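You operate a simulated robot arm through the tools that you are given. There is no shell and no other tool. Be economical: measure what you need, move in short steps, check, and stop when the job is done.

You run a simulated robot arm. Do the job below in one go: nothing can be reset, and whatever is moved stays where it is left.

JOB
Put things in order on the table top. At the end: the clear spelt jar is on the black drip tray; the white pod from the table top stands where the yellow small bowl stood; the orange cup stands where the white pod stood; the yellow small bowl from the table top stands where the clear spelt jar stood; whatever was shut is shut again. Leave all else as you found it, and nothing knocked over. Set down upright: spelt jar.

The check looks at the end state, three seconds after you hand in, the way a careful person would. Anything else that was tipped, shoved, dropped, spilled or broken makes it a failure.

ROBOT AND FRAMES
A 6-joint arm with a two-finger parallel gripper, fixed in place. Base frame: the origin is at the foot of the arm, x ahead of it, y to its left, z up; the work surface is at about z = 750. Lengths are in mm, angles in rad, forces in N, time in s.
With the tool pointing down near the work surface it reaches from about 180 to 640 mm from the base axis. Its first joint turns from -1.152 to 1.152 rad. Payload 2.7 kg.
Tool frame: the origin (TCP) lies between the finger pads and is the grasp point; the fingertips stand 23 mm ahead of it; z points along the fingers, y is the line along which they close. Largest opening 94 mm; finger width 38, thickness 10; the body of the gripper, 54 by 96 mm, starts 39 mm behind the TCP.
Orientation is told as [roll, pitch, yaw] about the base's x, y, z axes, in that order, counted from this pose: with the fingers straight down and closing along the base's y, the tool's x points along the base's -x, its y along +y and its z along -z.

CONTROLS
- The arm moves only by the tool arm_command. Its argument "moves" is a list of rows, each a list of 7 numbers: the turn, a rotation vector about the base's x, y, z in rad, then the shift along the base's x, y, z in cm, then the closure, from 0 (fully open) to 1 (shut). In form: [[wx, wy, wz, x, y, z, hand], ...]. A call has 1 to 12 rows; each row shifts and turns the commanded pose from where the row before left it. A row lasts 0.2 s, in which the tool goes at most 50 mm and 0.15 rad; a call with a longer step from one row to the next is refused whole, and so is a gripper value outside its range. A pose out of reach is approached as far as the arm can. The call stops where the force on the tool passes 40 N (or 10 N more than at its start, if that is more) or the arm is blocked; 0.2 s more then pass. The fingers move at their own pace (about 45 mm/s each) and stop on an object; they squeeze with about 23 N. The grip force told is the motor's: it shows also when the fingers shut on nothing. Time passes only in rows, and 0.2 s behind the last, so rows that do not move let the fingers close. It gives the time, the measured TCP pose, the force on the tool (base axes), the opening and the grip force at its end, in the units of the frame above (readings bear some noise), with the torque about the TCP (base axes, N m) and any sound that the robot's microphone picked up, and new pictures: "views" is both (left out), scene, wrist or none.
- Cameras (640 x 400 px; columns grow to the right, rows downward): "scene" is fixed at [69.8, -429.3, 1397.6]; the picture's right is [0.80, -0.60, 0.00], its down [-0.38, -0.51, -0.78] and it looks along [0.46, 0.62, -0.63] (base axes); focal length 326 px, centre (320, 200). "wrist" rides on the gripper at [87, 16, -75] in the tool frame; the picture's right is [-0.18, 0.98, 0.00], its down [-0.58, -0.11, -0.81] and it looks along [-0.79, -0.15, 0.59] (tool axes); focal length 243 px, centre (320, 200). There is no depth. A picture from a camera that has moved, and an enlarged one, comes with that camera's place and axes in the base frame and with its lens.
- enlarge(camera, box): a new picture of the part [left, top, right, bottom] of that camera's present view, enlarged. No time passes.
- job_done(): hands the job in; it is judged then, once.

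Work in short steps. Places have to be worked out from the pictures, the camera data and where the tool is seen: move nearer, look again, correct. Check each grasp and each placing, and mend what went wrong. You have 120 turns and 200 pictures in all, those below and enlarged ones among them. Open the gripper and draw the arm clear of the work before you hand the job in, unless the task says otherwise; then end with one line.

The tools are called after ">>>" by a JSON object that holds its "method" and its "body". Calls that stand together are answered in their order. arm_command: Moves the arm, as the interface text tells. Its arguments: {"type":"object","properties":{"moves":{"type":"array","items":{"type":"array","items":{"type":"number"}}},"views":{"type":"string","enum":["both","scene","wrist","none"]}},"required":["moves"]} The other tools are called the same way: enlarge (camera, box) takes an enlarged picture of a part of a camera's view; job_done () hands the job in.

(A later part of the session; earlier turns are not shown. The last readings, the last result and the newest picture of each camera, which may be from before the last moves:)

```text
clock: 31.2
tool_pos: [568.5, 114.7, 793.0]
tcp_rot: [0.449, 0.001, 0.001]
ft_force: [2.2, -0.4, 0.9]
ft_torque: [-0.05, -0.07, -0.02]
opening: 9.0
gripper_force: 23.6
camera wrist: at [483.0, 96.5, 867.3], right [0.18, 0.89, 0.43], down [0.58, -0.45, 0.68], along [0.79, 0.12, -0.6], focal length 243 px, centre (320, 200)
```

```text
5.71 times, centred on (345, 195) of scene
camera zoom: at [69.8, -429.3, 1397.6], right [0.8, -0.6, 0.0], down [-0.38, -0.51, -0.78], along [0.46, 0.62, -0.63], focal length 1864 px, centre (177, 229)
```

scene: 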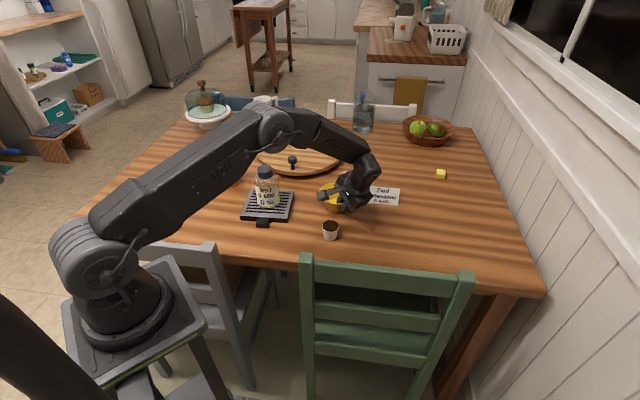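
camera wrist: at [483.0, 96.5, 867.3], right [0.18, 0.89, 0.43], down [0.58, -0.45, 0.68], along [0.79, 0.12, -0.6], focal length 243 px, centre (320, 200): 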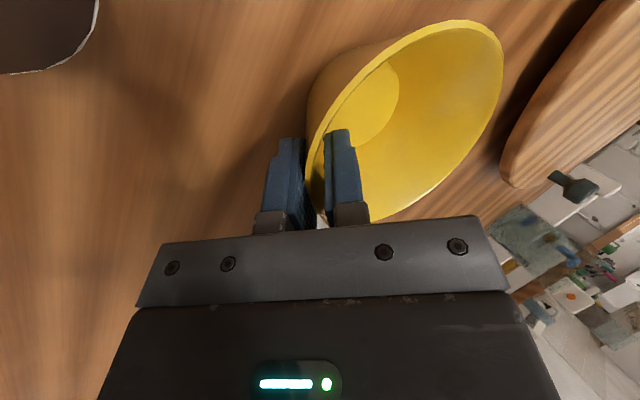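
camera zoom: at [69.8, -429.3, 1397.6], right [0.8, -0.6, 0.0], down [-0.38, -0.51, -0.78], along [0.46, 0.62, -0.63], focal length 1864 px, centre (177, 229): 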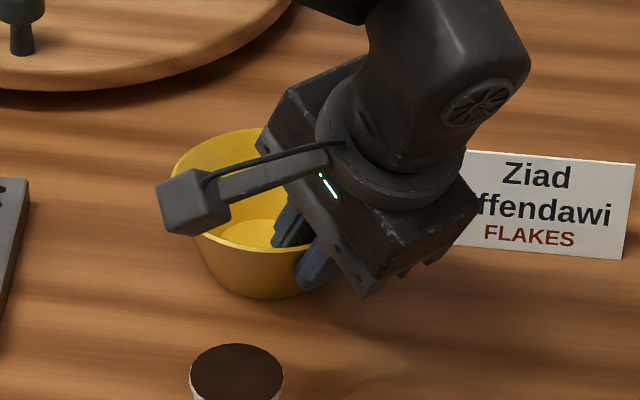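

Gripped (wall 9 mm incl. curvature); the bowl shifted about 8 mm toward -y as it closed, so its original centre is ≈ (567, 165). I lift slowly and check.

>>> {"method": "arm_command", "body": {"moves": [[0, 0, 0, 0, 0, 0.2, 1], [0, 0, 0, 0, 0, 0.3, 1], [0, 0, 0, 0, 0, 0.5, 1], [0, 0, 0, 0, 0, 0.5, 1], [0, 0, 0, 0, 0, 0.5, 1], [0, 0, 0, 0, 0, 0.3, 1], [0, 0, 0, 0, 0, 0, 1]], "views": "wrist"}}

>>> {"method": "enlarge", "body": {"camera": "scene", "box": [310, 160, 380, 230]}}

```text
clock: 32.8
tool_pos: [567.6, 115.1, 817.7]
tcp_rot: [0.451, 0.0, 0.0]
ft_force: [-1.3, -0.1, -2.4]
ft_torque: [-0.02, -0.02, 0.03]
opening: 8.9
gripper_force: 23.5
camera wrist: at [483.0, 97.6, 891.9], right [0.18, 0.89, 0.43], down [0.58, -0.45, 0.68], along [0.79, 0.12, -0.6], focal length 243 px, centre (320, 200)
```

wrist: 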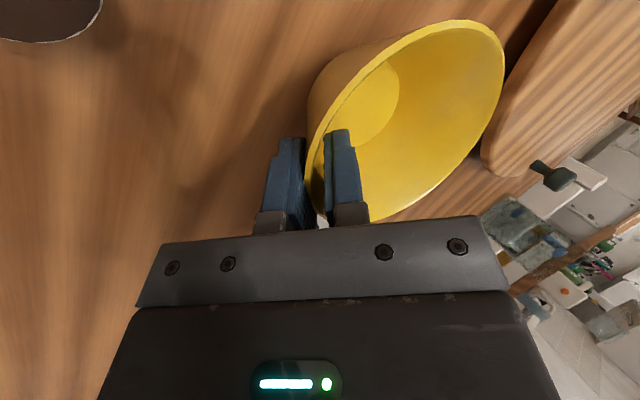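

```text
5.71 times, centred on (345, 195) of scene
camera zoom: at [69.9, -429.2, 1397.6], right [0.8, -0.6, 0.0], down [-0.38, -0.51, -0.78], along [0.46, 0.62, -0.63], focal length 1864 px, centre (177, 229)
```

zoom: 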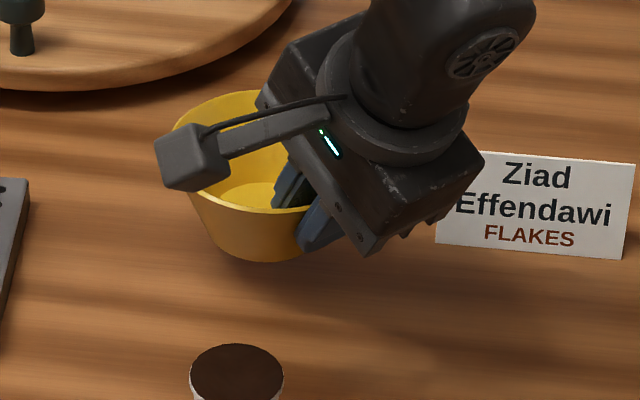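

Lifted level. I raise further and carry it toward the jar's old place: TCP target (599, -50).

>>> {"method": "arm_command", "body": {"moves": [[0, 0, 0, 0, 0, 0.7, 1], [0, 0, 0, 0, -0.5, 1, 1], [0, 0, 0, 0, -1.2, 0.8, 1], [0, 0, 0, 0, -1.9, 0.4, 1], [0, 0, 0, 0, -2, 0, 1], [0, 0, 0, 0.3, -2, 0, 1], [0, 0, 0, 0.6, -2, 0, 1], [0, 0, 0, 0.6, -2, 0, 1], [0, 0, 0, 0.6, -2, 0, 1], [0, 0, 0, 0.6, -1.8, 0, 1], [0, 0, 0, 0.4, -1.1, 0, 1], [0, 0, 0, 0, 0, 0, 1]]}}

>>> {"method": "enlarge", "body": {"camera": "scene", "box": [330, 170, 430, 250]}}

```text
clock: 35.4
tool_pos: [598.3, -51.1, 845.7]
tcp_rot: [0.451, 0.0, 0.0]
ft_force: [0.5, -1.0, -1.8]
ft_torque: [-0.04, -0.01, 0.0]
opening: 8.8
gripper_force: 23.3
camera wrist: at [513.1, -68.1, 919.9], right [0.18, 0.89, 0.43], down [0.58, -0.45, 0.68], along [0.79, 0.12, -0.6], focal length 243 px, centre (320, 200)
```

scene: 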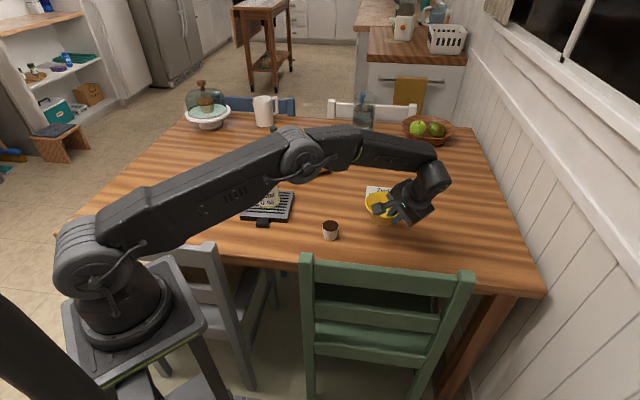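
wrist: 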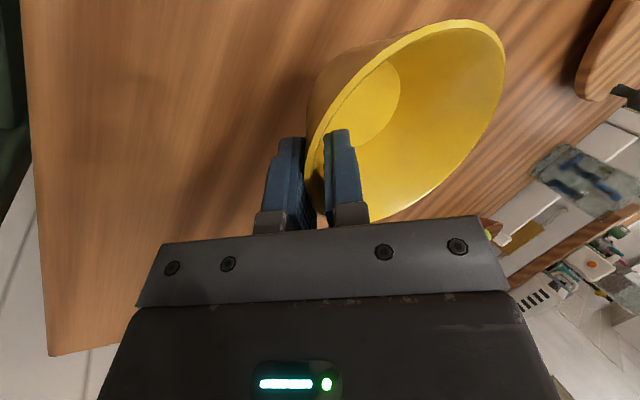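

```text
5.00 times, centred on (380, 210) of scene
camera zoom: at [69.9, -429.3, 1397.6], right [0.8, -0.6, 0.0], down [-0.38, -0.51, -0.78], along [0.46, 0.62, -0.63], focal length 1631 px, centre (20, 150)
```

zoom: 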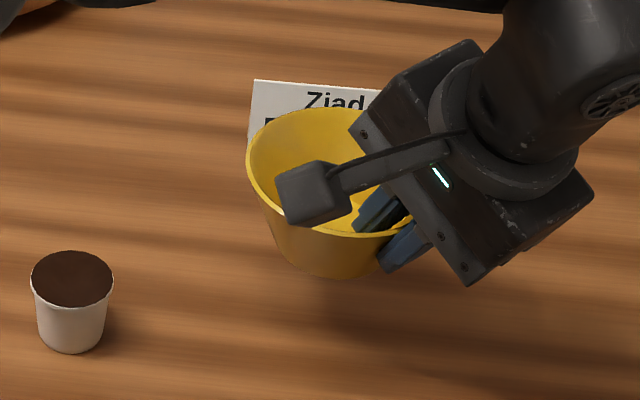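

The bowl is over the target by projection. I lower it slowly to the table.

>>> {"method": "arm_command", "body": {"moves": [[0, 0, 0, 0, 0, -0.6, 1], [0, 0, 0, 0, 0, -1, 1], [0, 0, 0, 0, 0.1, -1, 1], [0, 0, 0, 0, 0, -1, 1], [0, 0, 0, 0, 0, -0.7, 1], [0, 0, 0, 0, 0, -0.4, 1], [0, 0, 0, 0, 0, -0.3, 1], [0, 0, 0, 0, 0, -0.15, 1], [0, 0, 0, 0, 0, 0, 1]], "views": "wrist"}}

>>> {"method": "enlarge", "body": {"camera": "scene", "box": [330, 170, 430, 250]}}

```text
clock: 37.4
tool_pos: [597.7, -47.5, 796.8]
tcp_rot: [0.45, 0.0, 0.0]
ft_force: [-1.0, 0.1, -1.1]
ft_torque: [-0.08, 0.01, 0.01]
opening: 9.0
gripper_force: 23.2
camera wrist: at [513.2, -65.9, 870.1], right [0.18, 0.89, 0.43], down [0.58, -0.45, 0.68], along [0.79, 0.12, -0.6], focal length 243 px, centre (320, 200)
```

wrist: 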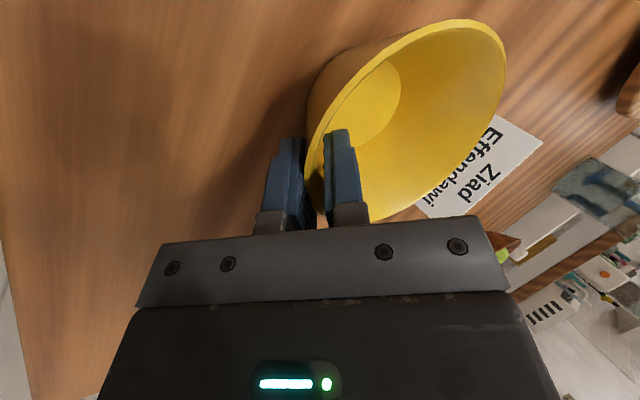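

```text
5.00 times, centred on (380, 210) of scene
camera zoom: at [69.9, -429.3, 1397.6], right [0.8, -0.6, 0.0], down [-0.38, -0.51, -0.78], along [0.46, 0.62, -0.63], focal length 1631 px, centre (20, 150)
```

zoom: 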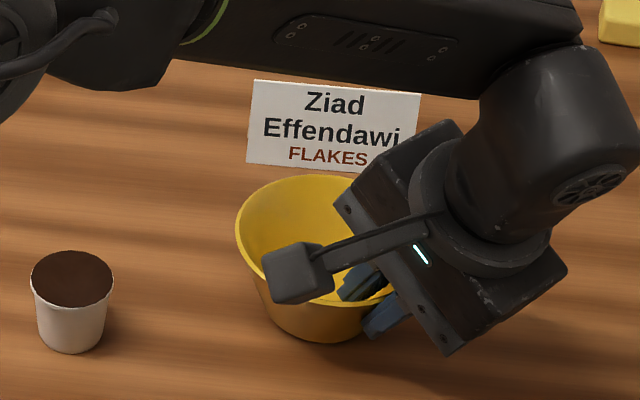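

Almost down. I trim y by -2 mm, ease down 4 mm, then open, and back out along the tool axis.

>>> {"method": "arm_command", "body": {"moves": [[0, 0, 0, 0.1, -0.2, -0.2, 1], [0, 0, 0, 0, 0, -0.2, 1], [0, 0, 0, 0, 0, 0, 1]], "views": "none"}}

```text
clock: 38.2
tool_pos: [598.6, -50.5, 793.3]
tcp_rot: [0.45, -0.003, 0.001]
ft_force: [-0.2, -1.4, 10.6]
ft_torque: [0.03, 0.08, 0.01]
opening: 8.3
gripper_force: 23.0
```

Contact felt. Opening and retreating along the wall direction.

>>> {"method": "arm_command", "body": {"moves": [[0, 0, 0, 0, 0, 0.1, 0.9], [0, 0, 0, 0, 0, 0, 0.8], [0, 0, 0, 0, 0, 0, 0.65], [0, 0, 0, 0, 0, 0, 0.65], [0, 0, 0, 0, -0.6, 1.2, 0.65], [0, 0, 0, 0, -0.9, 1.8, 0.65], [0, 0, 0, 0, -1.3, 2.7, 0.65], [0, 0, 0, 0, -1.3, 2.7, 0.65], [-0.15, 0, 0, 0, -0.5, 3, 0.5], [-0.15, 0, 0, -1, 0, 2, 0.5], [-0.15, 0, 0, -3, 0, 0, 0.5], [0, 0, 0, -3, 0, 0, 0.5]]}}

>>> {"method": "enlarge", "body": {"camera": "scene", "box": [310, 170, 410, 250]}}

```text
clock: 40.8
tool_pos: [525.6, -94.2, 926.6]
tcp_rot: [0.0, -0.003, 0.002]
ft_force: [0.0, 0.4, -0.9]
ft_torque: [0.04, -0.04, 0.04]
opening: 47.1
gripper_force: 0.1
camera wrist: at [440.4, -77.8, 1000.7], right [0.18, 0.98, 0.0], down [0.58, -0.11, 0.81], along [0.79, -0.15, -0.59], focal length 243 px, centre (320, 200)
```

scene: 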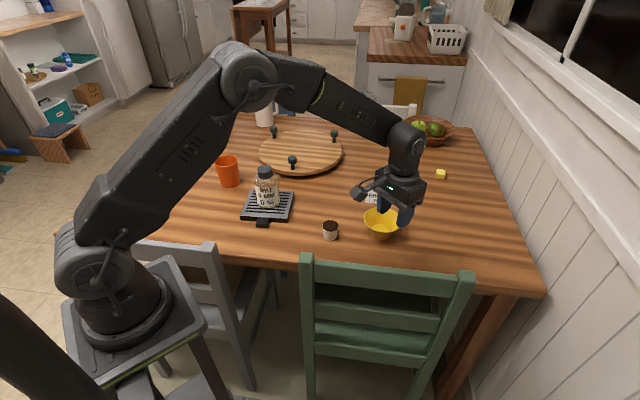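
wrist: 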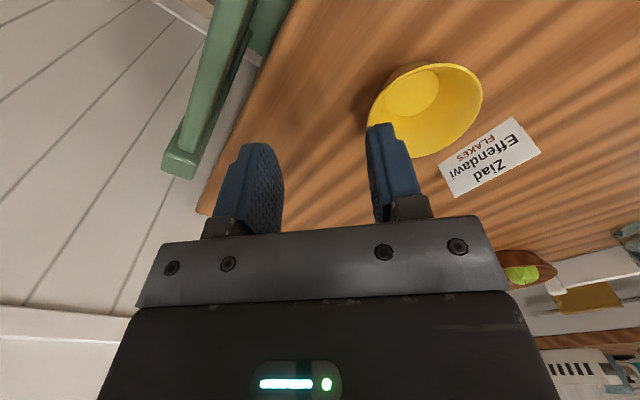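

```text
5.00 times, centred on (360, 210) of scene
camera zoom: at [69.9, -429.2, 1397.6], right [0.8, -0.6, 0.0], down [-0.38, -0.51, -0.78], along [0.46, 0.62, -0.63], focal length 1631 px, centre (120, 150)
```

zoom: 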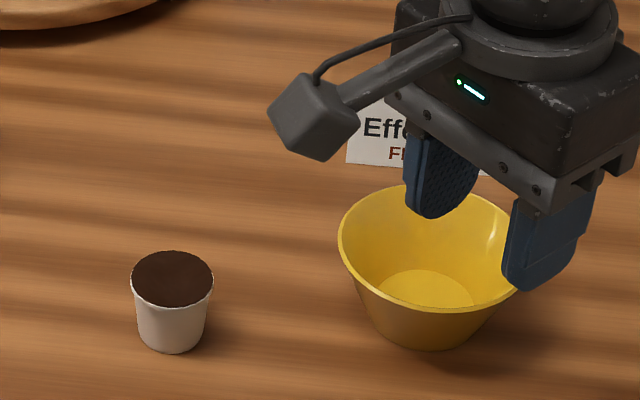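

The bowl is in place and upright. Now the pod: move above it and measure.

>>> {"method": "arm_command", "body": {"moves": [[0, 0, 0, -1.6, 3.9, 0, 0.2], [0, 0, 0, -1.6, 3.9, 0, 0.2], [0, 0, 0, -1.6, 3.9, 0, 0.2], [0, 0, 0, -1.2, 3.9, -1, 0.2], [0, 0, 0, 0, 0, -2, 0.2], [0, 0, 0, 0, 0, 0, 0.2]]}}

>>> {"method": "enlarge", "body": {"camera": "scene", "box": [300, 170, 400, 250]}}

```text
clock: 42.2
tool_pos: [467.2, 56.6, 897.1]
tcp_rot: [-0.001, -0.001, 0.0]
ft_force: [0.5, 0.3, 0.2]
ft_torque: [-0.03, 0.0, 0.02]
opening: 75.5
gripper_force: 0.0
camera wrist: at [382.3, 73.3, 970.4], right [0.18, 0.98, 0.0], down [0.58, -0.11, 0.81], along [0.79, -0.15, -0.59], focal length 243 px, centre (320, 200)
```

scene: 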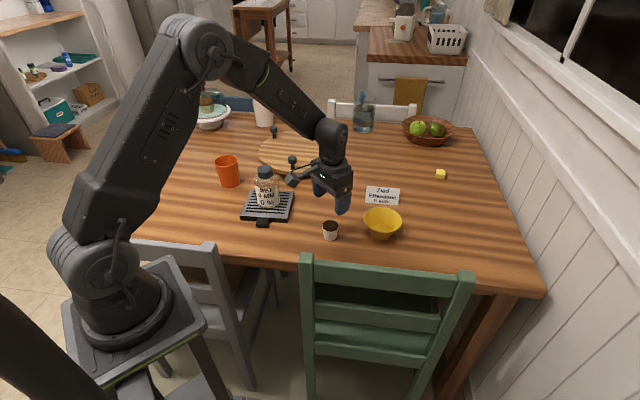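
wrist: 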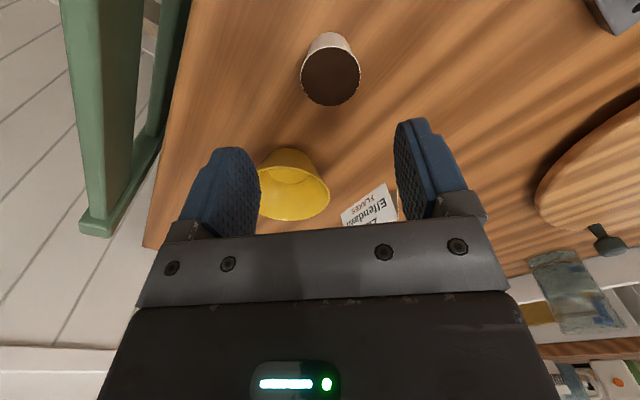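

```text
5.00 times, centred on (350, 210) of scene
camera zoom: at [69.8, -429.2, 1397.6], right [0.8, -0.6, 0.0], down [-0.38, -0.51, -0.78], along [0.46, 0.62, -0.63], focal length 1631 px, centre (170, 150)
```

zoom: 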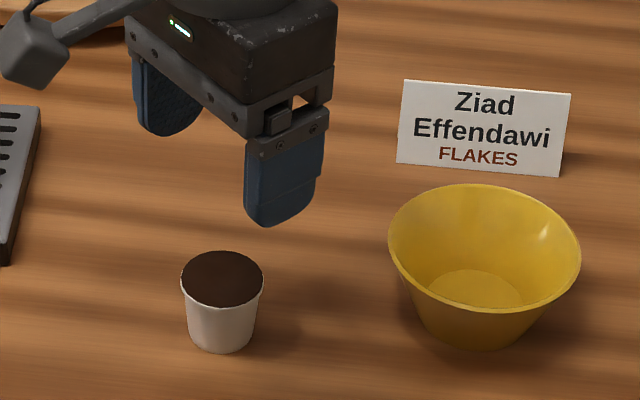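

The pod is at about (471, 63), top z≈791. I descend over it.

>>> {"method": "arm_command", "body": {"moves": [[0, 0, 0, 0.4, 0.65, -3, 0.2], [0, 0, 0, 0, 0, -3, 0.2], [0, 0, 0, 0, 0, -1.5, 0.2], [0, 0, 0, 0, 0, 0, 0.2]], "views": "wrist"}}

>>> {"method": "enlarge", "body": {"camera": "scene", "box": [300, 170, 400, 250]}}

```text
clock: 43.2
tool_pos: [475.5, 65.4, 821.9]
tcp_rot: [0.0, 0.0, 0.0]
ft_force: [0.1, 0.2, 0.4]
ft_torque: [-0.04, -0.03, 0.01]
opening: 75.2
gripper_force: 0.0
camera wrist: at [390.4, 81.7, 895.6], right [0.18, 0.98, 0.0], down [0.58, -0.11, 0.81], along [0.79, -0.15, -0.59], focal length 243 px, centre (320, 200)
```

wrist: 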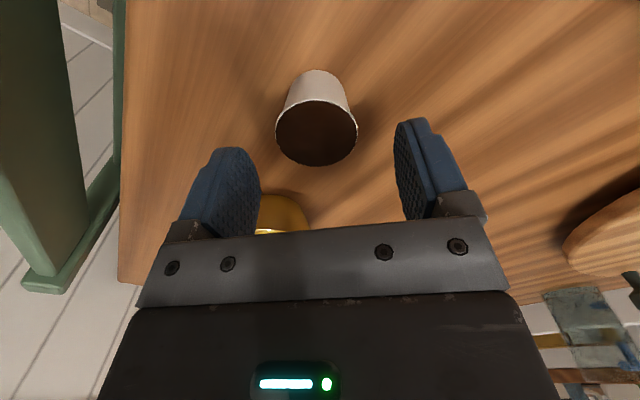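

```text
5.00 times, centred on (350, 210) of scene
camera zoom: at [69.8, -429.3, 1397.6], right [0.8, -0.6, 0.0], down [-0.38, -0.51, -0.78], along [0.46, 0.62, -0.63], focal length 1631 px, centre (170, 150)
```

zoom: 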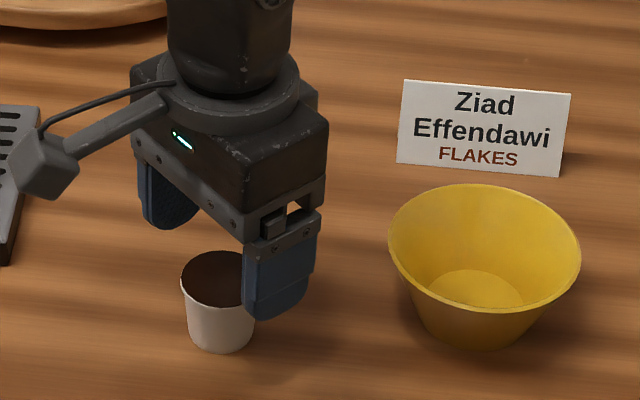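

Pod at (471, 65); I trim x and go down to z≈781, then close.

>>> {"method": "arm_command", "body": {"moves": [[0, 0, 0, -0.4, 0, -2, 0.2], [0, 0, 0, 0, 0, -2, 0.2], [0, 0, 0, 0, 0, 0, 0.4], [0, 0, 0, 0, 0, 0, 0.5], [0, 0, 0, 0, 0, 0, 1], [0, 0, 0, 0, 0, 0, 1], [0, 0, 0, 0, 0, 0, 1]], "views": "wrist"}}

>>> {"method": "enlarge", "body": {"camera": "scene", "box": [300, 170, 400, 250]}}

```text
clock: 44.8
tool_pos: [472.9, 65.9, 784.0]
tcp_rot: [0.001, 0.001, 0.0]
ft_force: [1.0, -0.9, 0.0]
ft_torque: [0.01, -0.01, 0.01]
opening: 42.7
gripper_force: 22.7
camera wrist: at [387.4, 82.9, 858.0], right [0.18, 0.98, 0.0], down [0.58, -0.11, 0.81], along [0.79, -0.15, -0.59], focal length 243 px, centre (320, 200)
```

wrist: 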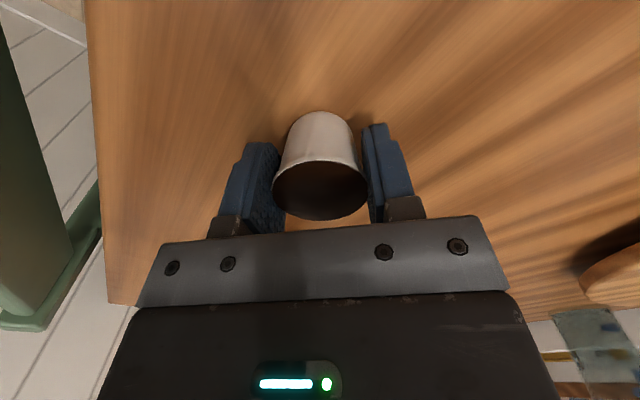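

```text
5.00 times, centred on (350, 210) of scene
camera zoom: at [69.8, -429.3, 1397.6], right [0.8, -0.6, 0.0], down [-0.38, -0.51, -0.78], along [0.46, 0.62, -0.63], focal length 1631 px, centre (170, 150)
```

zoom: 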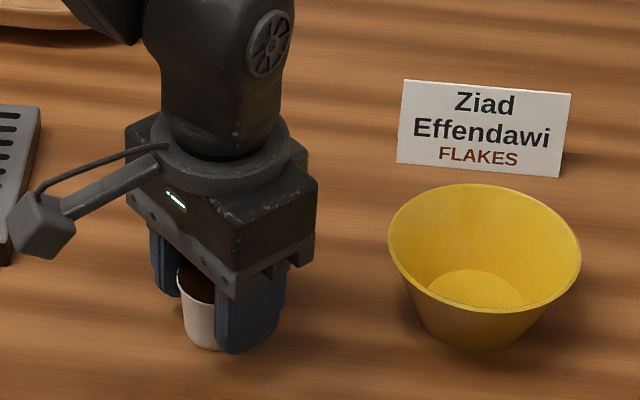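

Gripped at 42.7 mm. Lift slowly and check.

>>> {"method": "arm_command", "body": {"moves": [[0, 0, 0, 0, 0, 0.2, 1], [0, 0, 0, 0, 0, 0.3, 1], [0, 0, 0, 0, 0, 0.5, 1], [0, 0, 0, 0, 0, 0.8, 1], [0, 0, 0, 0, 0, 0.8, 1], [0, 0, 0, 0, 0, 0.4, 1], [0, 0, 0, 0, 0, 0, 1]], "views": "wrist"}}

>>> {"method": "enlarge", "body": {"camera": "scene", "box": [300, 170, 400, 250]}}

```text
clock: 46.4
tool_pos: [468.2, 67.2, 812.4]
tcp_rot: [0.0, 0.0, 0.0]
ft_force: [-0.5, 0.8, 1.3]
ft_torque: [0.0, 0.0, -0.01]
opening: 42.5
gripper_force: 22.7
camera wrist: at [384.7, 83.0, 885.9], right [0.18, 0.98, 0.0], down [0.58, -0.11, 0.81], along [0.79, -0.15, -0.59], focal length 243 px, centre (320, 200)
```

wrist: 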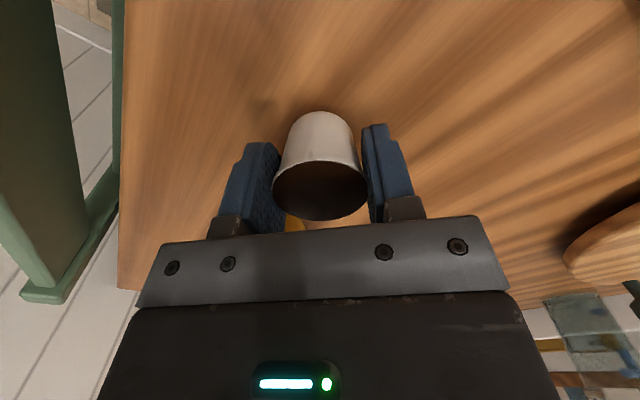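

```text
5.00 times, centred on (350, 210) of scene
camera zoom: at [69.8, -429.3, 1397.6], right [0.8, -0.6, 0.0], down [-0.38, -0.51, -0.78], along [0.46, 0.62, -0.63], focal length 1631 px, centre (170, 150)
```

zoom: 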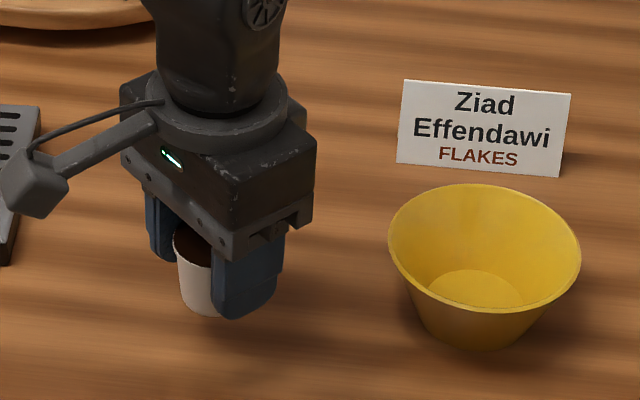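

Held firmly. I carry it to the bowl's old place (567, 165).

>>> {"method": "arm_command", "body": {"moves": [[0, 0, 0, 0.3, 0.3, 0.5, 1], [0, 0, 0, 0.8, 0.8, 0, 1], [0, 0, 0, 1.2, 1.2, 0, 1], [0, 0, 0, 1.4, 1.4, 0, 1], [0, 0, 0, 1.4, 1.4, 0, 1], [0, 0, 0, 1.4, 1.4, 0, 1], [0, 0, 0, 1.4, 1.4, 0, 1], [0, 0, 0, 1.1, 1.1, 0, 1], [0, 0, 0, 0.6, 0.6, 0, 1], [0, 0, 0, 0.3, 0.3, -1, 1], [0, 0, 0, 0, 0, -1, 1], [0, 0, 0, 0, 0, 0, 1]]}}

>>> {"method": "enlarge", "body": {"camera": "scene", "box": [305, 165, 385, 245]}}

```text
clock: 49.0
tool_pos: [568.9, 165.8, 796.8]
tcp_rot: [0.0, 0.0, 0.002]
ft_force: [0.3, 0.4, -1.2]
ft_torque: [0.0, 0.0, 0.0]
opening: 43.0
gripper_force: 23.3
camera wrist: at [483.9, 181.8, 870.9], right [0.18, 0.98, 0.0], down [0.58, -0.11, 0.81], along [0.79, -0.15, -0.59], focal length 243 px, centre (320, 200)
```

scene: 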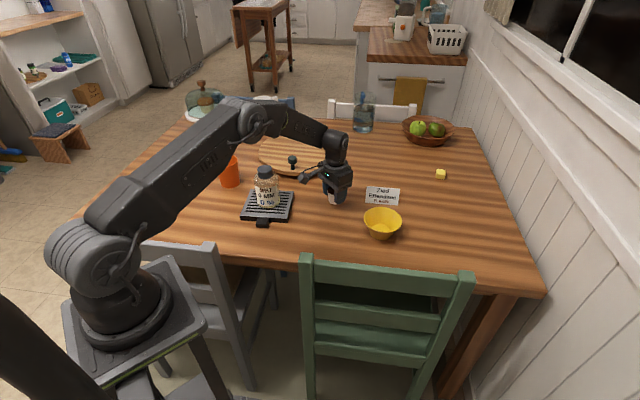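
wrist: 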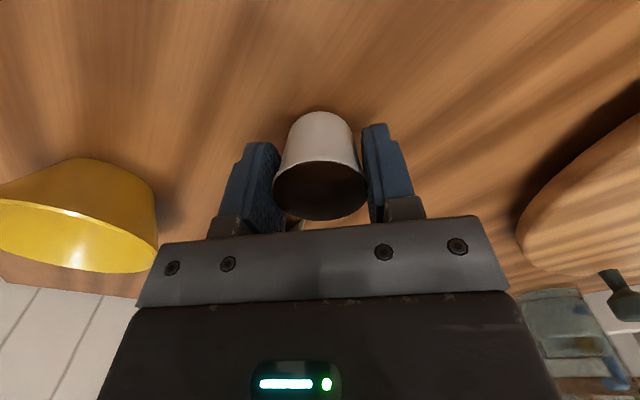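

```text
5.00 times, centred on (345, 205) of scene
camera zoom: at [69.8, -429.3, 1397.6], right [0.8, -0.6, 0.0], down [-0.38, -0.51, -0.78], along [0.46, 0.62, -0.63], focal length 1631 px, centre (195, 175)
```

zoom: 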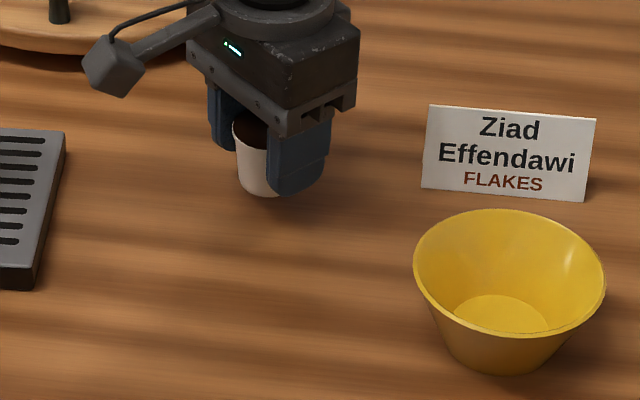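

The pod lines up with where the bowl's base was. I lower it the last ~13 mm to contact.

>>> {"method": "arm_command", "body": {"moves": [[0, 0, 0, 0, 0, -0.6, 1], [0, 0, 0, 0, 0, -0.4, 1], [0, 0, 0, 0, 0, -0.2, 1], [0, 0, 0, 0, 0, -0.1, 1], [0, 0, 0, 0, 0, 0, 1]], "views": "none"}}

```text
clock: 50.2
tool_pos: [569.0, 165.8, 782.8]
tcp_rot: [-0.001, 0.001, 0.0]
ft_force: [0.3, -1.2, -0.3]
ft_torque: [-0.02, -0.02, 0.01]
opening: 42.8
gripper_force: 23.1
```

>>> {"method": "arm_command", "body": {"moves": [[0, 0, 0, 0, 0, -0.15, 1], [0, 0, 0, 0, 0, 0, 1]], "views": "none"}}

```text
clock: 50.8
tool_pos: [568.2, 165.6, 784.2]
tcp_rot: [0.0, -0.001, 0.003]
ft_force: [-2.6, 1.4, 8.7]
ft_torque: [0.03, 0.11, 0.01]
opening: 42.6
gripper_force: 23.5
```

The force of 9 N shows contact. I open and rise.

>>> {"method": "arm_command", "body": {"moves": [[0, 0, 0, 0, 0, 0, 0.5], [0, 0, 0, 0, 0, 0, 0.3], [0, 0, 0, 0, 0, 0, 0.1], [0, 0, 0, 0, 0, 0, 0.1], [0, 0, 0, 0, 0, 2, 0.1], [0, 0, 0, 0, 0, 3, 0.1], [0, 0, 0, -1, 0, 4, 0], [0, 0, 0, -2, 1, 4, 0], [0, 0, 0, -3, 2, 3, 0], [0, 0, 0, 0, 0, 0, 0]]}}

>>> {"method": "enlarge", "body": {"camera": "scene", "box": [305, 165, 405, 245]}}

```text
clock: 53.0
tool_pos: [506.6, 197.0, 943.3]
tcp_rot: [-0.001, 0.0, -0.001]
ft_force: [-0.9, -0.4, 0.5]
ft_torque: [0.0, -0.01, 0.02]
opening: 93.7
gripper_force: 0.0
camera wrist: at [421.8, 213.0, 1016.3], right [0.18, 0.98, 0.0], down [0.58, -0.11, 0.81], along [0.79, -0.15, -0.59], focal length 243 px, centre (320, 200)
```

scene: 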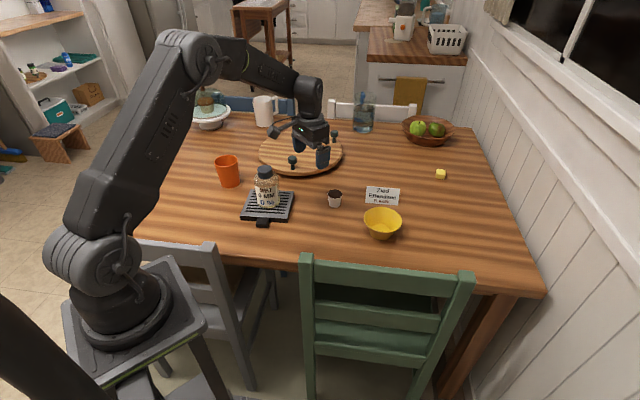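
wrist: 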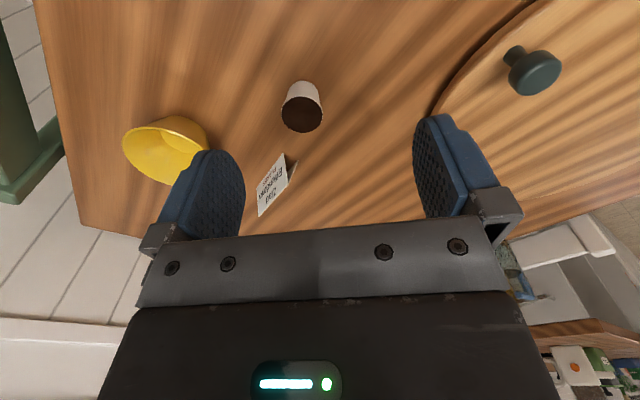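

```text
5.00 times, centred on (355, 205) of scene
camera zoom: at [69.8, -429.3, 1397.6], right [0.8, -0.6, 0.0], down [-0.38, -0.51, -0.78], along [0.46, 0.62, -0.63], focal length 1631 px, centre (145, 175)
```

zoom: 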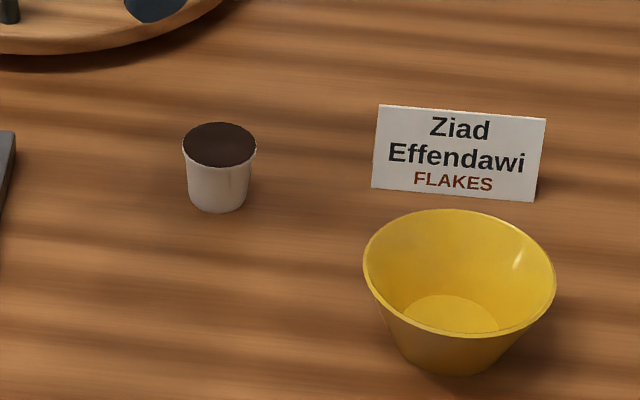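

The pod stands well. Now to the cup: I travel high past the jar to look down at it.

>>> {"method": "arm_command", "body": {"moves": [[0, 0, 0, 0, 2, 2, 0], [0, 0, 0, -2.2, 3.5, 0, 0], [0, 0, 0, -2.2, 3.5, 0, 0], [0, 0, 0, -2.2, 3.5, 0, 0], [0, 0, 0, -2.2, 3.5, 0, 0], [0, 0, 0, -2.2, 3.5, 0, 0], [0, 0, 0, -2.2, 3.5, 0, 0], [0, 0, 0, -2, 2.5, 0, 0], [0, 0, 0, 0, 0, 0, 0]]}}

>>> {"method": "enlarge", "body": {"camera": "scene", "box": [190, 130, 290, 210]}}

```text
clock: 55.0
tool_pos: [355.1, 450.7, 962.7]
tcp_rot: [0.0, 0.0, 0.002]
ft_force: [0.2, 0.3, 0.3]
ft_torque: [0.01, -0.03, 0.03]
opening: 94.2
gripper_force: 0.0
camera wrist: at [269.9, 467.0, 1036.6], right [0.18, 0.98, 0.0], down [0.58, -0.11, 0.81], along [0.79, -0.15, -0.59], focal length 243 px, centre (320, 200)
```

scene: 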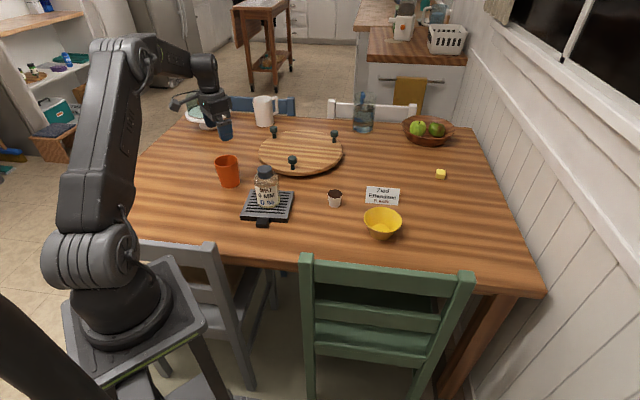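
wrist: 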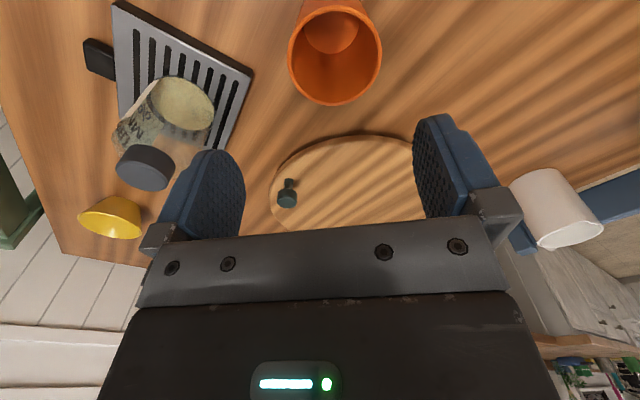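

```text
5.00 times, centred on (240, 170) of scene
camera zoom: at [69.8, -429.2, 1397.6], right [0.8, -0.6, 0.0], down [-0.38, -0.51, -0.78], along [0.46, 0.62, -0.63], focal length 1631 px, centre (720, 350)
```

zoom: 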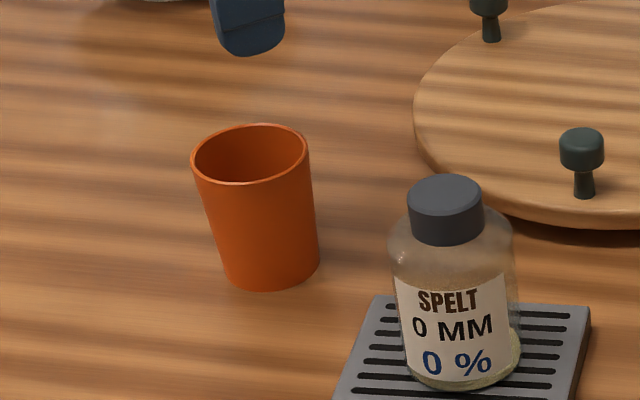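

The cup is empty, at about (356, 463), rim z≈838, ~74 mm wide. I centre and descend part-way.

>>> {"method": "arm_command", "body": {"moves": [[0, 0, 0, 0.1, 1.2, -3, 0], [0, 0, 0, 0, 0, -4, 0], [0, 0, 0, 0, 0, -2, 0], [0, 0, 0, 0, 0, 0, 0]]}}

>>> {"method": "enlarge", "body": {"camera": "scene", "box": [190, 130, 290, 210]}}

```text
clock: 56.0
tool_pos: [357.8, 461.4, 871.9]
tcp_rot: [0.001, 0.001, -0.001]
ft_force: [-0.3, -0.1, -0.9]
ft_torque: [-0.01, 0.01, -0.02]
opening: 93.8
gripper_force: 0.2
camera wrist: at [272.3, 477.5, 945.6], right [0.18, 0.98, 0.0], down [0.58, -0.11, 0.81], along [0.79, -0.15, -0.59], focal length 243 px, centre (320, 200)
```

scene: 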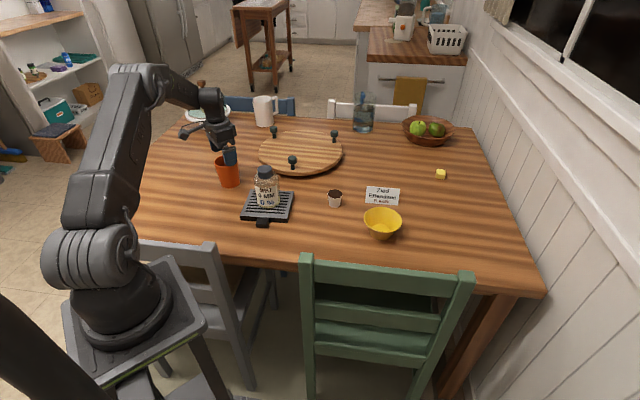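
wrist: 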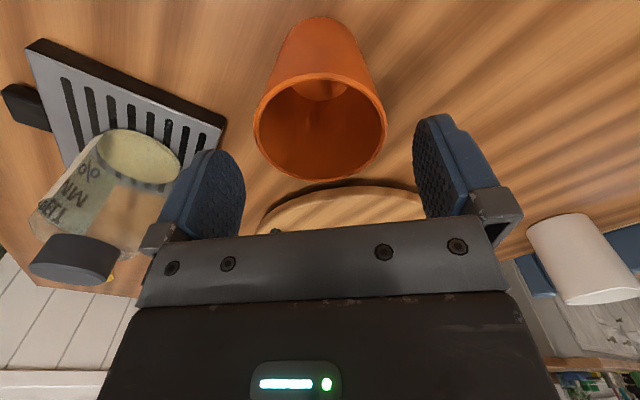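

```text
5.00 times, centred on (240, 170) of scene
camera zoom: at [69.8, -429.3, 1397.6], right [0.8, -0.6, 0.0], down [-0.38, -0.51, -0.78], along [0.46, 0.62, -0.63], focal length 1631 px, centre (720, 350)
```

zoom: 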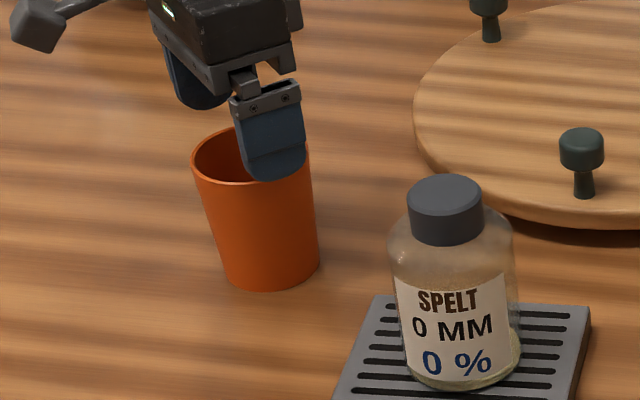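

Centred (cup ≈ (354, 462)). I descend to z≈821 and close gently.

>>> {"method": "arm_command", "body": {"moves": [[0, 0, 0, -0.3, 0.1, -2, 0], [0, 0, 0, 0, 0, -2, 0], [0, 0, 0, 0, 0, -1.1, 0], [0, 0, 0, 0, 0, 0, 0.1], [0, 0, 0, 0, 0, 0, 0.2], [0, 0, 0, 0, 0, 0, 0.4], [0, 0, 0, 0, 0, 0, 1], [0, 0, 0, 0, 0, 0, 1], [0, 0, 0, 0, 0, 0, 1]], "views": "wrist"}}

>>> {"method": "enlarge", "body": {"camera": "scene", "box": [190, 130, 290, 210]}}

```text
clock: 58.0
tool_pos: [354.3, 464.1, 821.7]
tcp_rot: [0.0, 0.0, 0.001]
ft_force: [-0.2, 0.1, -0.7]
ft_torque: [0.0, -0.01, 0.04]
opening: 70.7
gripper_force: 23.0
camera wrist: at [269.6, 480.6, 894.8], right [0.18, 0.98, 0.0], down [0.58, -0.11, 0.81], along [0.79, -0.15, -0.59], focal length 243 px, centre (320, 200)
```

wrist: 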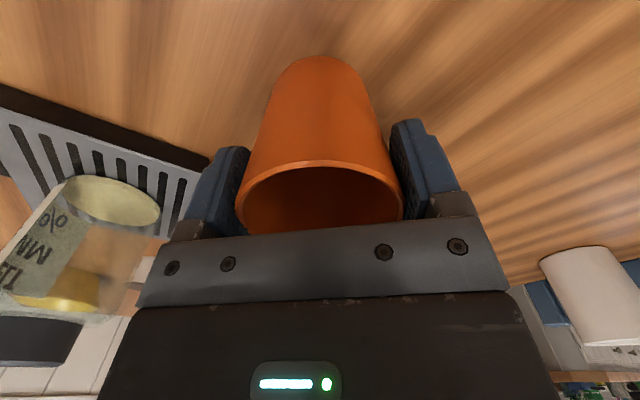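

```text
5.00 times, centred on (240, 170) of scene
camera zoom: at [69.8, -429.2, 1397.6], right [0.8, -0.6, 0.0], down [-0.38, -0.51, -0.78], along [0.46, 0.62, -0.63], focal length 1631 px, centre (720, 350)
```

zoom: 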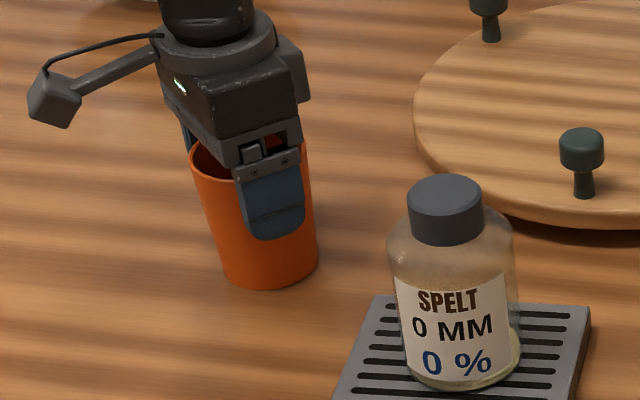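

Gripped at 70.7 mm. Slow lift and check.

>>> {"method": "arm_command", "body": {"moves": [[0, 0, 0, 0, 0, 0.2, 1], [0, 0, 0, 0, 0, 0.3, 1], [0, 0, 0, 0, 0, 0.5, 1], [0, 0, 0, 0, 0, 0.8, 1], [0, 0, 0, 0, 0, 1, 1], [0, 0, 0, 0, 0, 0.7, 1], [0, 0, 0, 0, 0, 0, 1]], "views": "wrist"}}

>>> {"method": "enlarge", "body": {"camera": "scene", "box": [190, 130, 290, 210]}}

```text
clock: 59.6
tool_pos: [353.3, 463.3, 853.7]
tcp_rot: [-0.001, -0.001, 0.001]
ft_force: [0.3, 0.7, -1.4]
ft_torque: [-0.05, 0.03, -0.01]
opening: 70.6
gripper_force: 23.0
camera wrist: at [267.6, 479.1, 929.1], right [0.18, 0.98, 0.0], down [0.58, -0.11, 0.81], along [0.79, -0.15, -0.59], focal length 243 px, centre (320, 200)
```

wrist: 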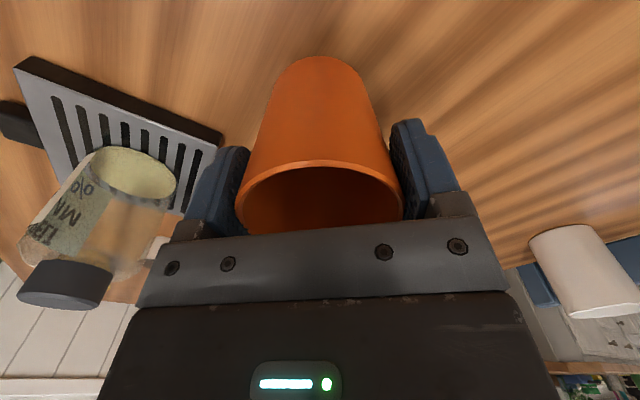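

```text
5.00 times, centred on (240, 170) of scene
camera zoom: at [69.8, -429.2, 1397.6], right [0.8, -0.6, 0.0], down [-0.38, -0.51, -0.78], along [0.46, 0.62, -0.63], focal length 1631 px, centre (720, 350)
```

zoom: 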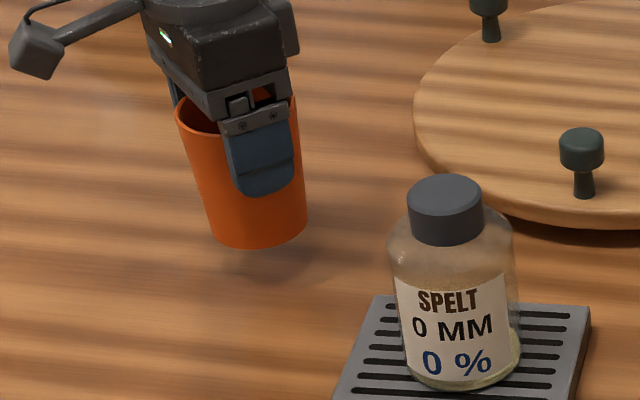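

The cup is held without slip. I lift it above jar height and then pass on the inner side of the jar.

>>> {"method": "arm_command", "body": {"moves": [[0, 0, 0, 0, 0, 0.7, 1], [0, 0, 0, 0, 0, 1.3, 1], [0, 0, 0, 0, 0, 1.7, 1], [0, 0, 0, 0, 0, 1.7, 1], [0, 0, 0, 0, 0, 1.7, 1], [0, 0, 0, 0, 0, 1.7, 1], [0, 0, 0, 0, 0, 1.7, 1], [0, 0, 0, 0, 0, 1.2, 1], [0, 0, 0, -0.4, -0.5, 0.5, 1], [0, 0, 0, -1, -1.1, 0, 1], [0, 0, 0, -1.2, -1.7, 0, 1], [0, 0, 0, -1.2, -1.8, 0, 1]], "views": "none"}}

>>> {"method": "arm_command", "body": {"moves": [[0, 0, 0, -1, -1.7, 0, 1], [0, 0, 0, -0.6, -2, 0, 1], [0, 0, 0, 0, -2, 0, 1], [0, 0, 0, 0, -2, 0, 1], [0, 0, 0, 0, -2, 0, 1], [0, 0, 0, 0, -2, 0, 1], [0, 0, 0, 0, -2, 0, 1], [0, 0, 0, 0, -2, 0, 1], [0, 0, 0, 0, -2, 0, 1], [0, 0, 0, 0, -2, 0, 1], [0, 0, 0, 0, -1.2, 0, 1], [0, 0, 0, 0, 0, 0, 1]]}}

```text
clock: 62.2
tool_pos: [317.2, 409.3, 977.0]
tcp_rot: [0.001, 0.0, 0.0]
ft_force: [-0.3, 0.8, -0.9]
ft_torque: [-0.01, -0.02, -0.01]
opening: 70.6
gripper_force: 23.2
```

```text
clock: 64.8
tool_pos: [301.9, 203.4, 979.2]
tcp_rot: [0.0, -0.002, -0.001]
ft_force: [-0.4, 1.0, -0.7]
ft_torque: [0.03, -0.06, -0.02]
opening: 70.5
gripper_force: 22.8
camera wrist: at [216.1, 220.3, 1052.9], right [0.18, 0.98, 0.0], down [0.58, -0.11, 0.81], along [0.79, -0.15, -0.59], focal length 243 px, centre (320, 200)
```

scene: 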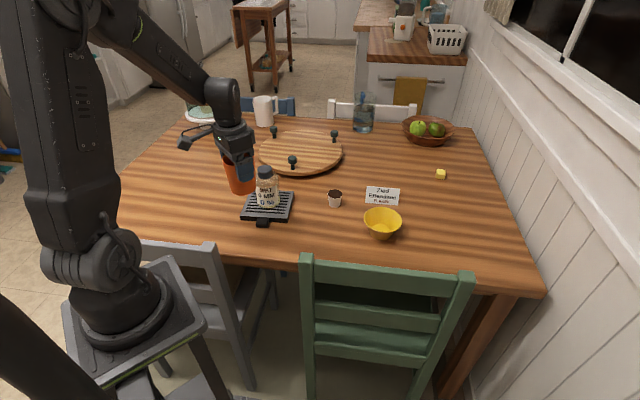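
wrist: 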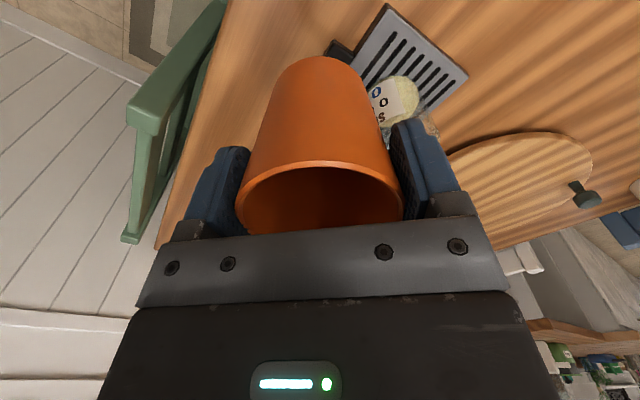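

Past the jar. I go on to above the pod's old place (471, 65).

>>> {"method": "arm_command", "body": {"moves": [[0, 0, 0, 0.5, -0.5, 0, 1], [0, 0, 0, 1.2, -1.2, 0, 1], [0, 0, 0, 1.7, -1.6, 0, 1], [0, 0, 0, 1.8, -1.6, 0, 1], [0, 0, 0, 1.8, -1.6, 0, 1], [0, 0, 0, 1.8, -1.6, -0.5, 1], [0, 0, 0, 1.8, -1.6, -1, 1], [0, 0, 0, 1.8, -1.6, -1.5, 1], [0, 0, 0, 1.8, -1.3, -1.5, 1], [0, 0, 0, 1.7, -0.8, -1.5, 1], [0, 0, 0, 1, -0.4, -1, 1], [0, 0, 0, 0, 0, 0, 1]]}}

>>> {"method": "enlarge", "body": {"camera": "scene", "box": [300, 170, 400, 250]}}

```text
clock: 67.4
tool_pos: [471.9, 66.4, 907.3]
tcp_rot: [0.0, -0.002, 0.003]
ft_force: [-0.1, 0.1, -0.4]
ft_torque: [-0.02, -0.01, 0.02]
opening: 70.7
gripper_force: 23.0
camera wrist: at [385.8, 82.0, 980.4], right [0.18, 0.98, 0.0], down [0.58, -0.11, 0.81], along [0.79, -0.15, -0.59], focal length 243 px, centre (320, 200)
```

scene: 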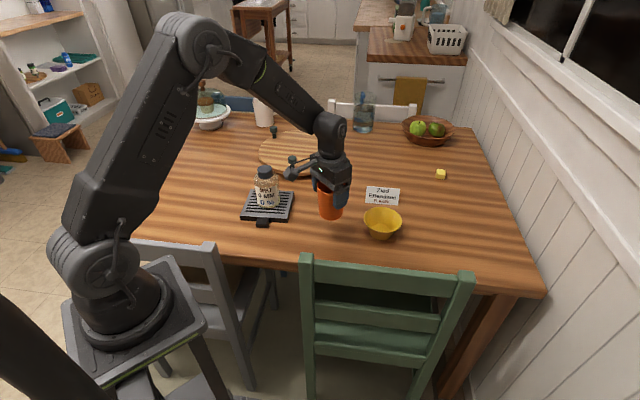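
wrist: 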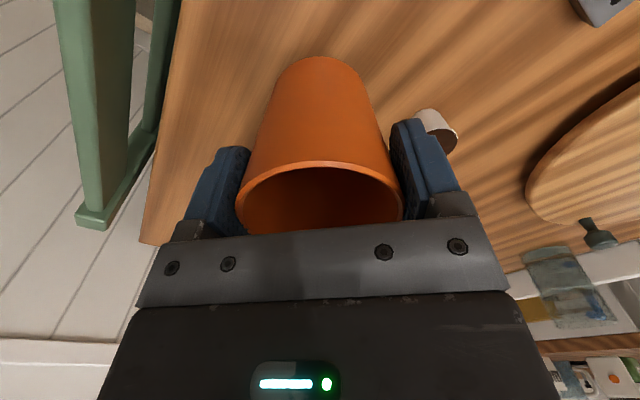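

```text
5.00 times, centred on (350, 210) of scene
camera zoom: at [69.8, -429.3, 1397.6], right [0.8, -0.6, 0.0], down [-0.38, -0.51, -0.78], along [0.46, 0.62, -0.63], focal length 1631 px, centre (170, 150)
```

zoom: 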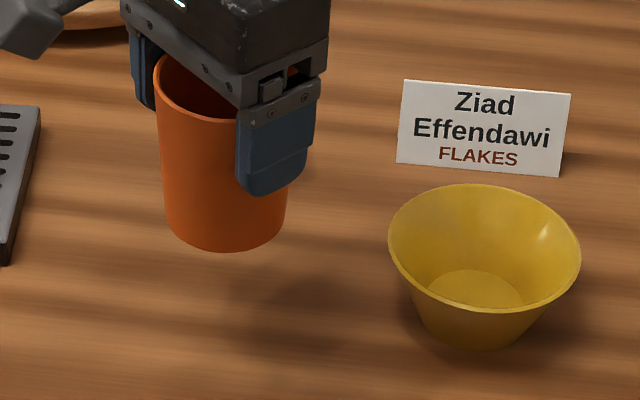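

Clear of the neighbours. I lower to about 10 mm above contact and check alignment.

>>> {"method": "arm_command", "body": {"moves": [[0, 0, 0, 0, 0, -0.6, 1], [0, 0, 0, 0, 0, -1.2, 1], [0, 0, 0, 0, 0, -1.5, 1], [0, 0, 0, 0, 0, -1.5, 1], [0, 0, 0, 0, 0, -1.3, 1], [0, 0, 0, 0, 0, -0.8, 1], [0, 0, 0, 0, 0, -0.5, 1], [0, 0, 0, 0, 0, 0, 1]], "views": "none"}}

>>> {"method": "enlarge", "body": {"camera": "scene", "box": [300, 170, 400, 250]}}

```text
clock: 69.2
tool_pos: [470.3, 66.8, 834.0]
tcp_rot: [0.0, -0.001, 0.002]
ft_force: [0.0, -0.3, -0.8]
ft_torque: [0.01, -0.02, 0.0]
opening: 71.0
gripper_force: 22.9
```

```text
5.00 times, centred on (350, 210) of scene
camera zoom: at [69.8, -429.3, 1397.6], right [0.8, -0.6, 0.0], down [-0.38, -0.51, -0.78], along [0.46, 0.62, -0.63], focal length 1631 px, centre (170, 150)
```

zoom: 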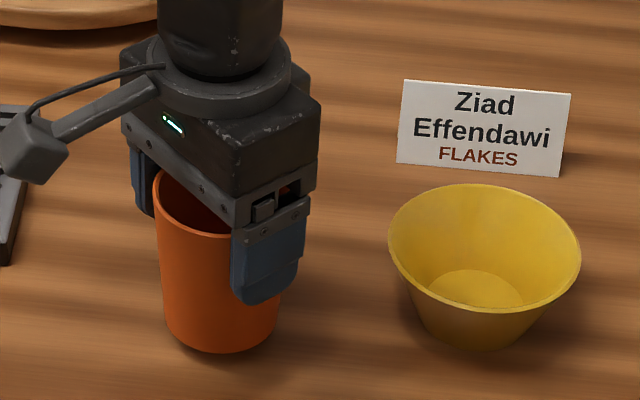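

The base lines up with where the pod stood. I lower to contact.

>>> {"method": "arm_command", "body": {"moves": [[0, 0, 0, 0, 0, -0.5, 1], [0, 0, 0, 0, 0, -0.3, 1], [0, 0, 0, 0, 0, -0.2, 1], [0, 0, 0, 0, 0, -0.15, 1], [0, 0, 0, 0, 0, 0, 1]], "views": "none"}}

```text
clock: 70.4
tool_pos: [468.9, 66.6, 822.5]
tcp_rot: [0.0, -0.001, 0.001]
ft_force: [-0.9, -0.4, -0.2]
ft_torque: [0.02, 0.0, -0.04]
opening: 70.9
gripper_force: 22.7
```

>>> {"method": "arm_command", "body": {"moves": [[0, 0, 0, 0, 0, -0.12, 1], [0, 0, 0, 0, 0, 0, 1]], "views": "none"}}

```text
clock: 71.0
tool_pos: [468.3, 66.9, 821.3]
tcp_rot: [-0.002, 0.001, 0.0]
ft_force: [0.0, 0.5, -0.7]
ft_torque: [-0.02, 0.02, 0.03]
opening: 70.6
gripper_force: 23.4
```

No contact force yet; a touch lower.

>>> {"method": "arm_command", "body": {"moves": [[0, 0, 0, 0, 0, -0.12, 1], [0, 0, 0, 0, 0, 0, 1]], "views": "none"}}

```text
clock: 71.6
tool_pos: [469.2, 65.1, 821.5]
tcp_rot: [0.001, 0.0, 0.0]
ft_force: [0.3, 0.0, -0.2]
ft_torque: [0.04, 0.02, 0.03]
opening: 70.8
gripper_force: 23.2
```

>>> {"method": "arm_command", "body": {"moves": [[0, 0, 0, 0, 0, -0.15, 1], [0, 0, 0, 0, 0, 0, 1]], "views": "none"}}

```text
clock: 72.2
tool_pos: [469.4, 64.8, 819.9]
tcp_rot: [0.001, -0.002, 0.0]
ft_force: [-5.8, -0.5, 16.5]
ft_torque: [0.12, 0.22, 0.06]
opening: 71.0
gripper_force: 22.5
```

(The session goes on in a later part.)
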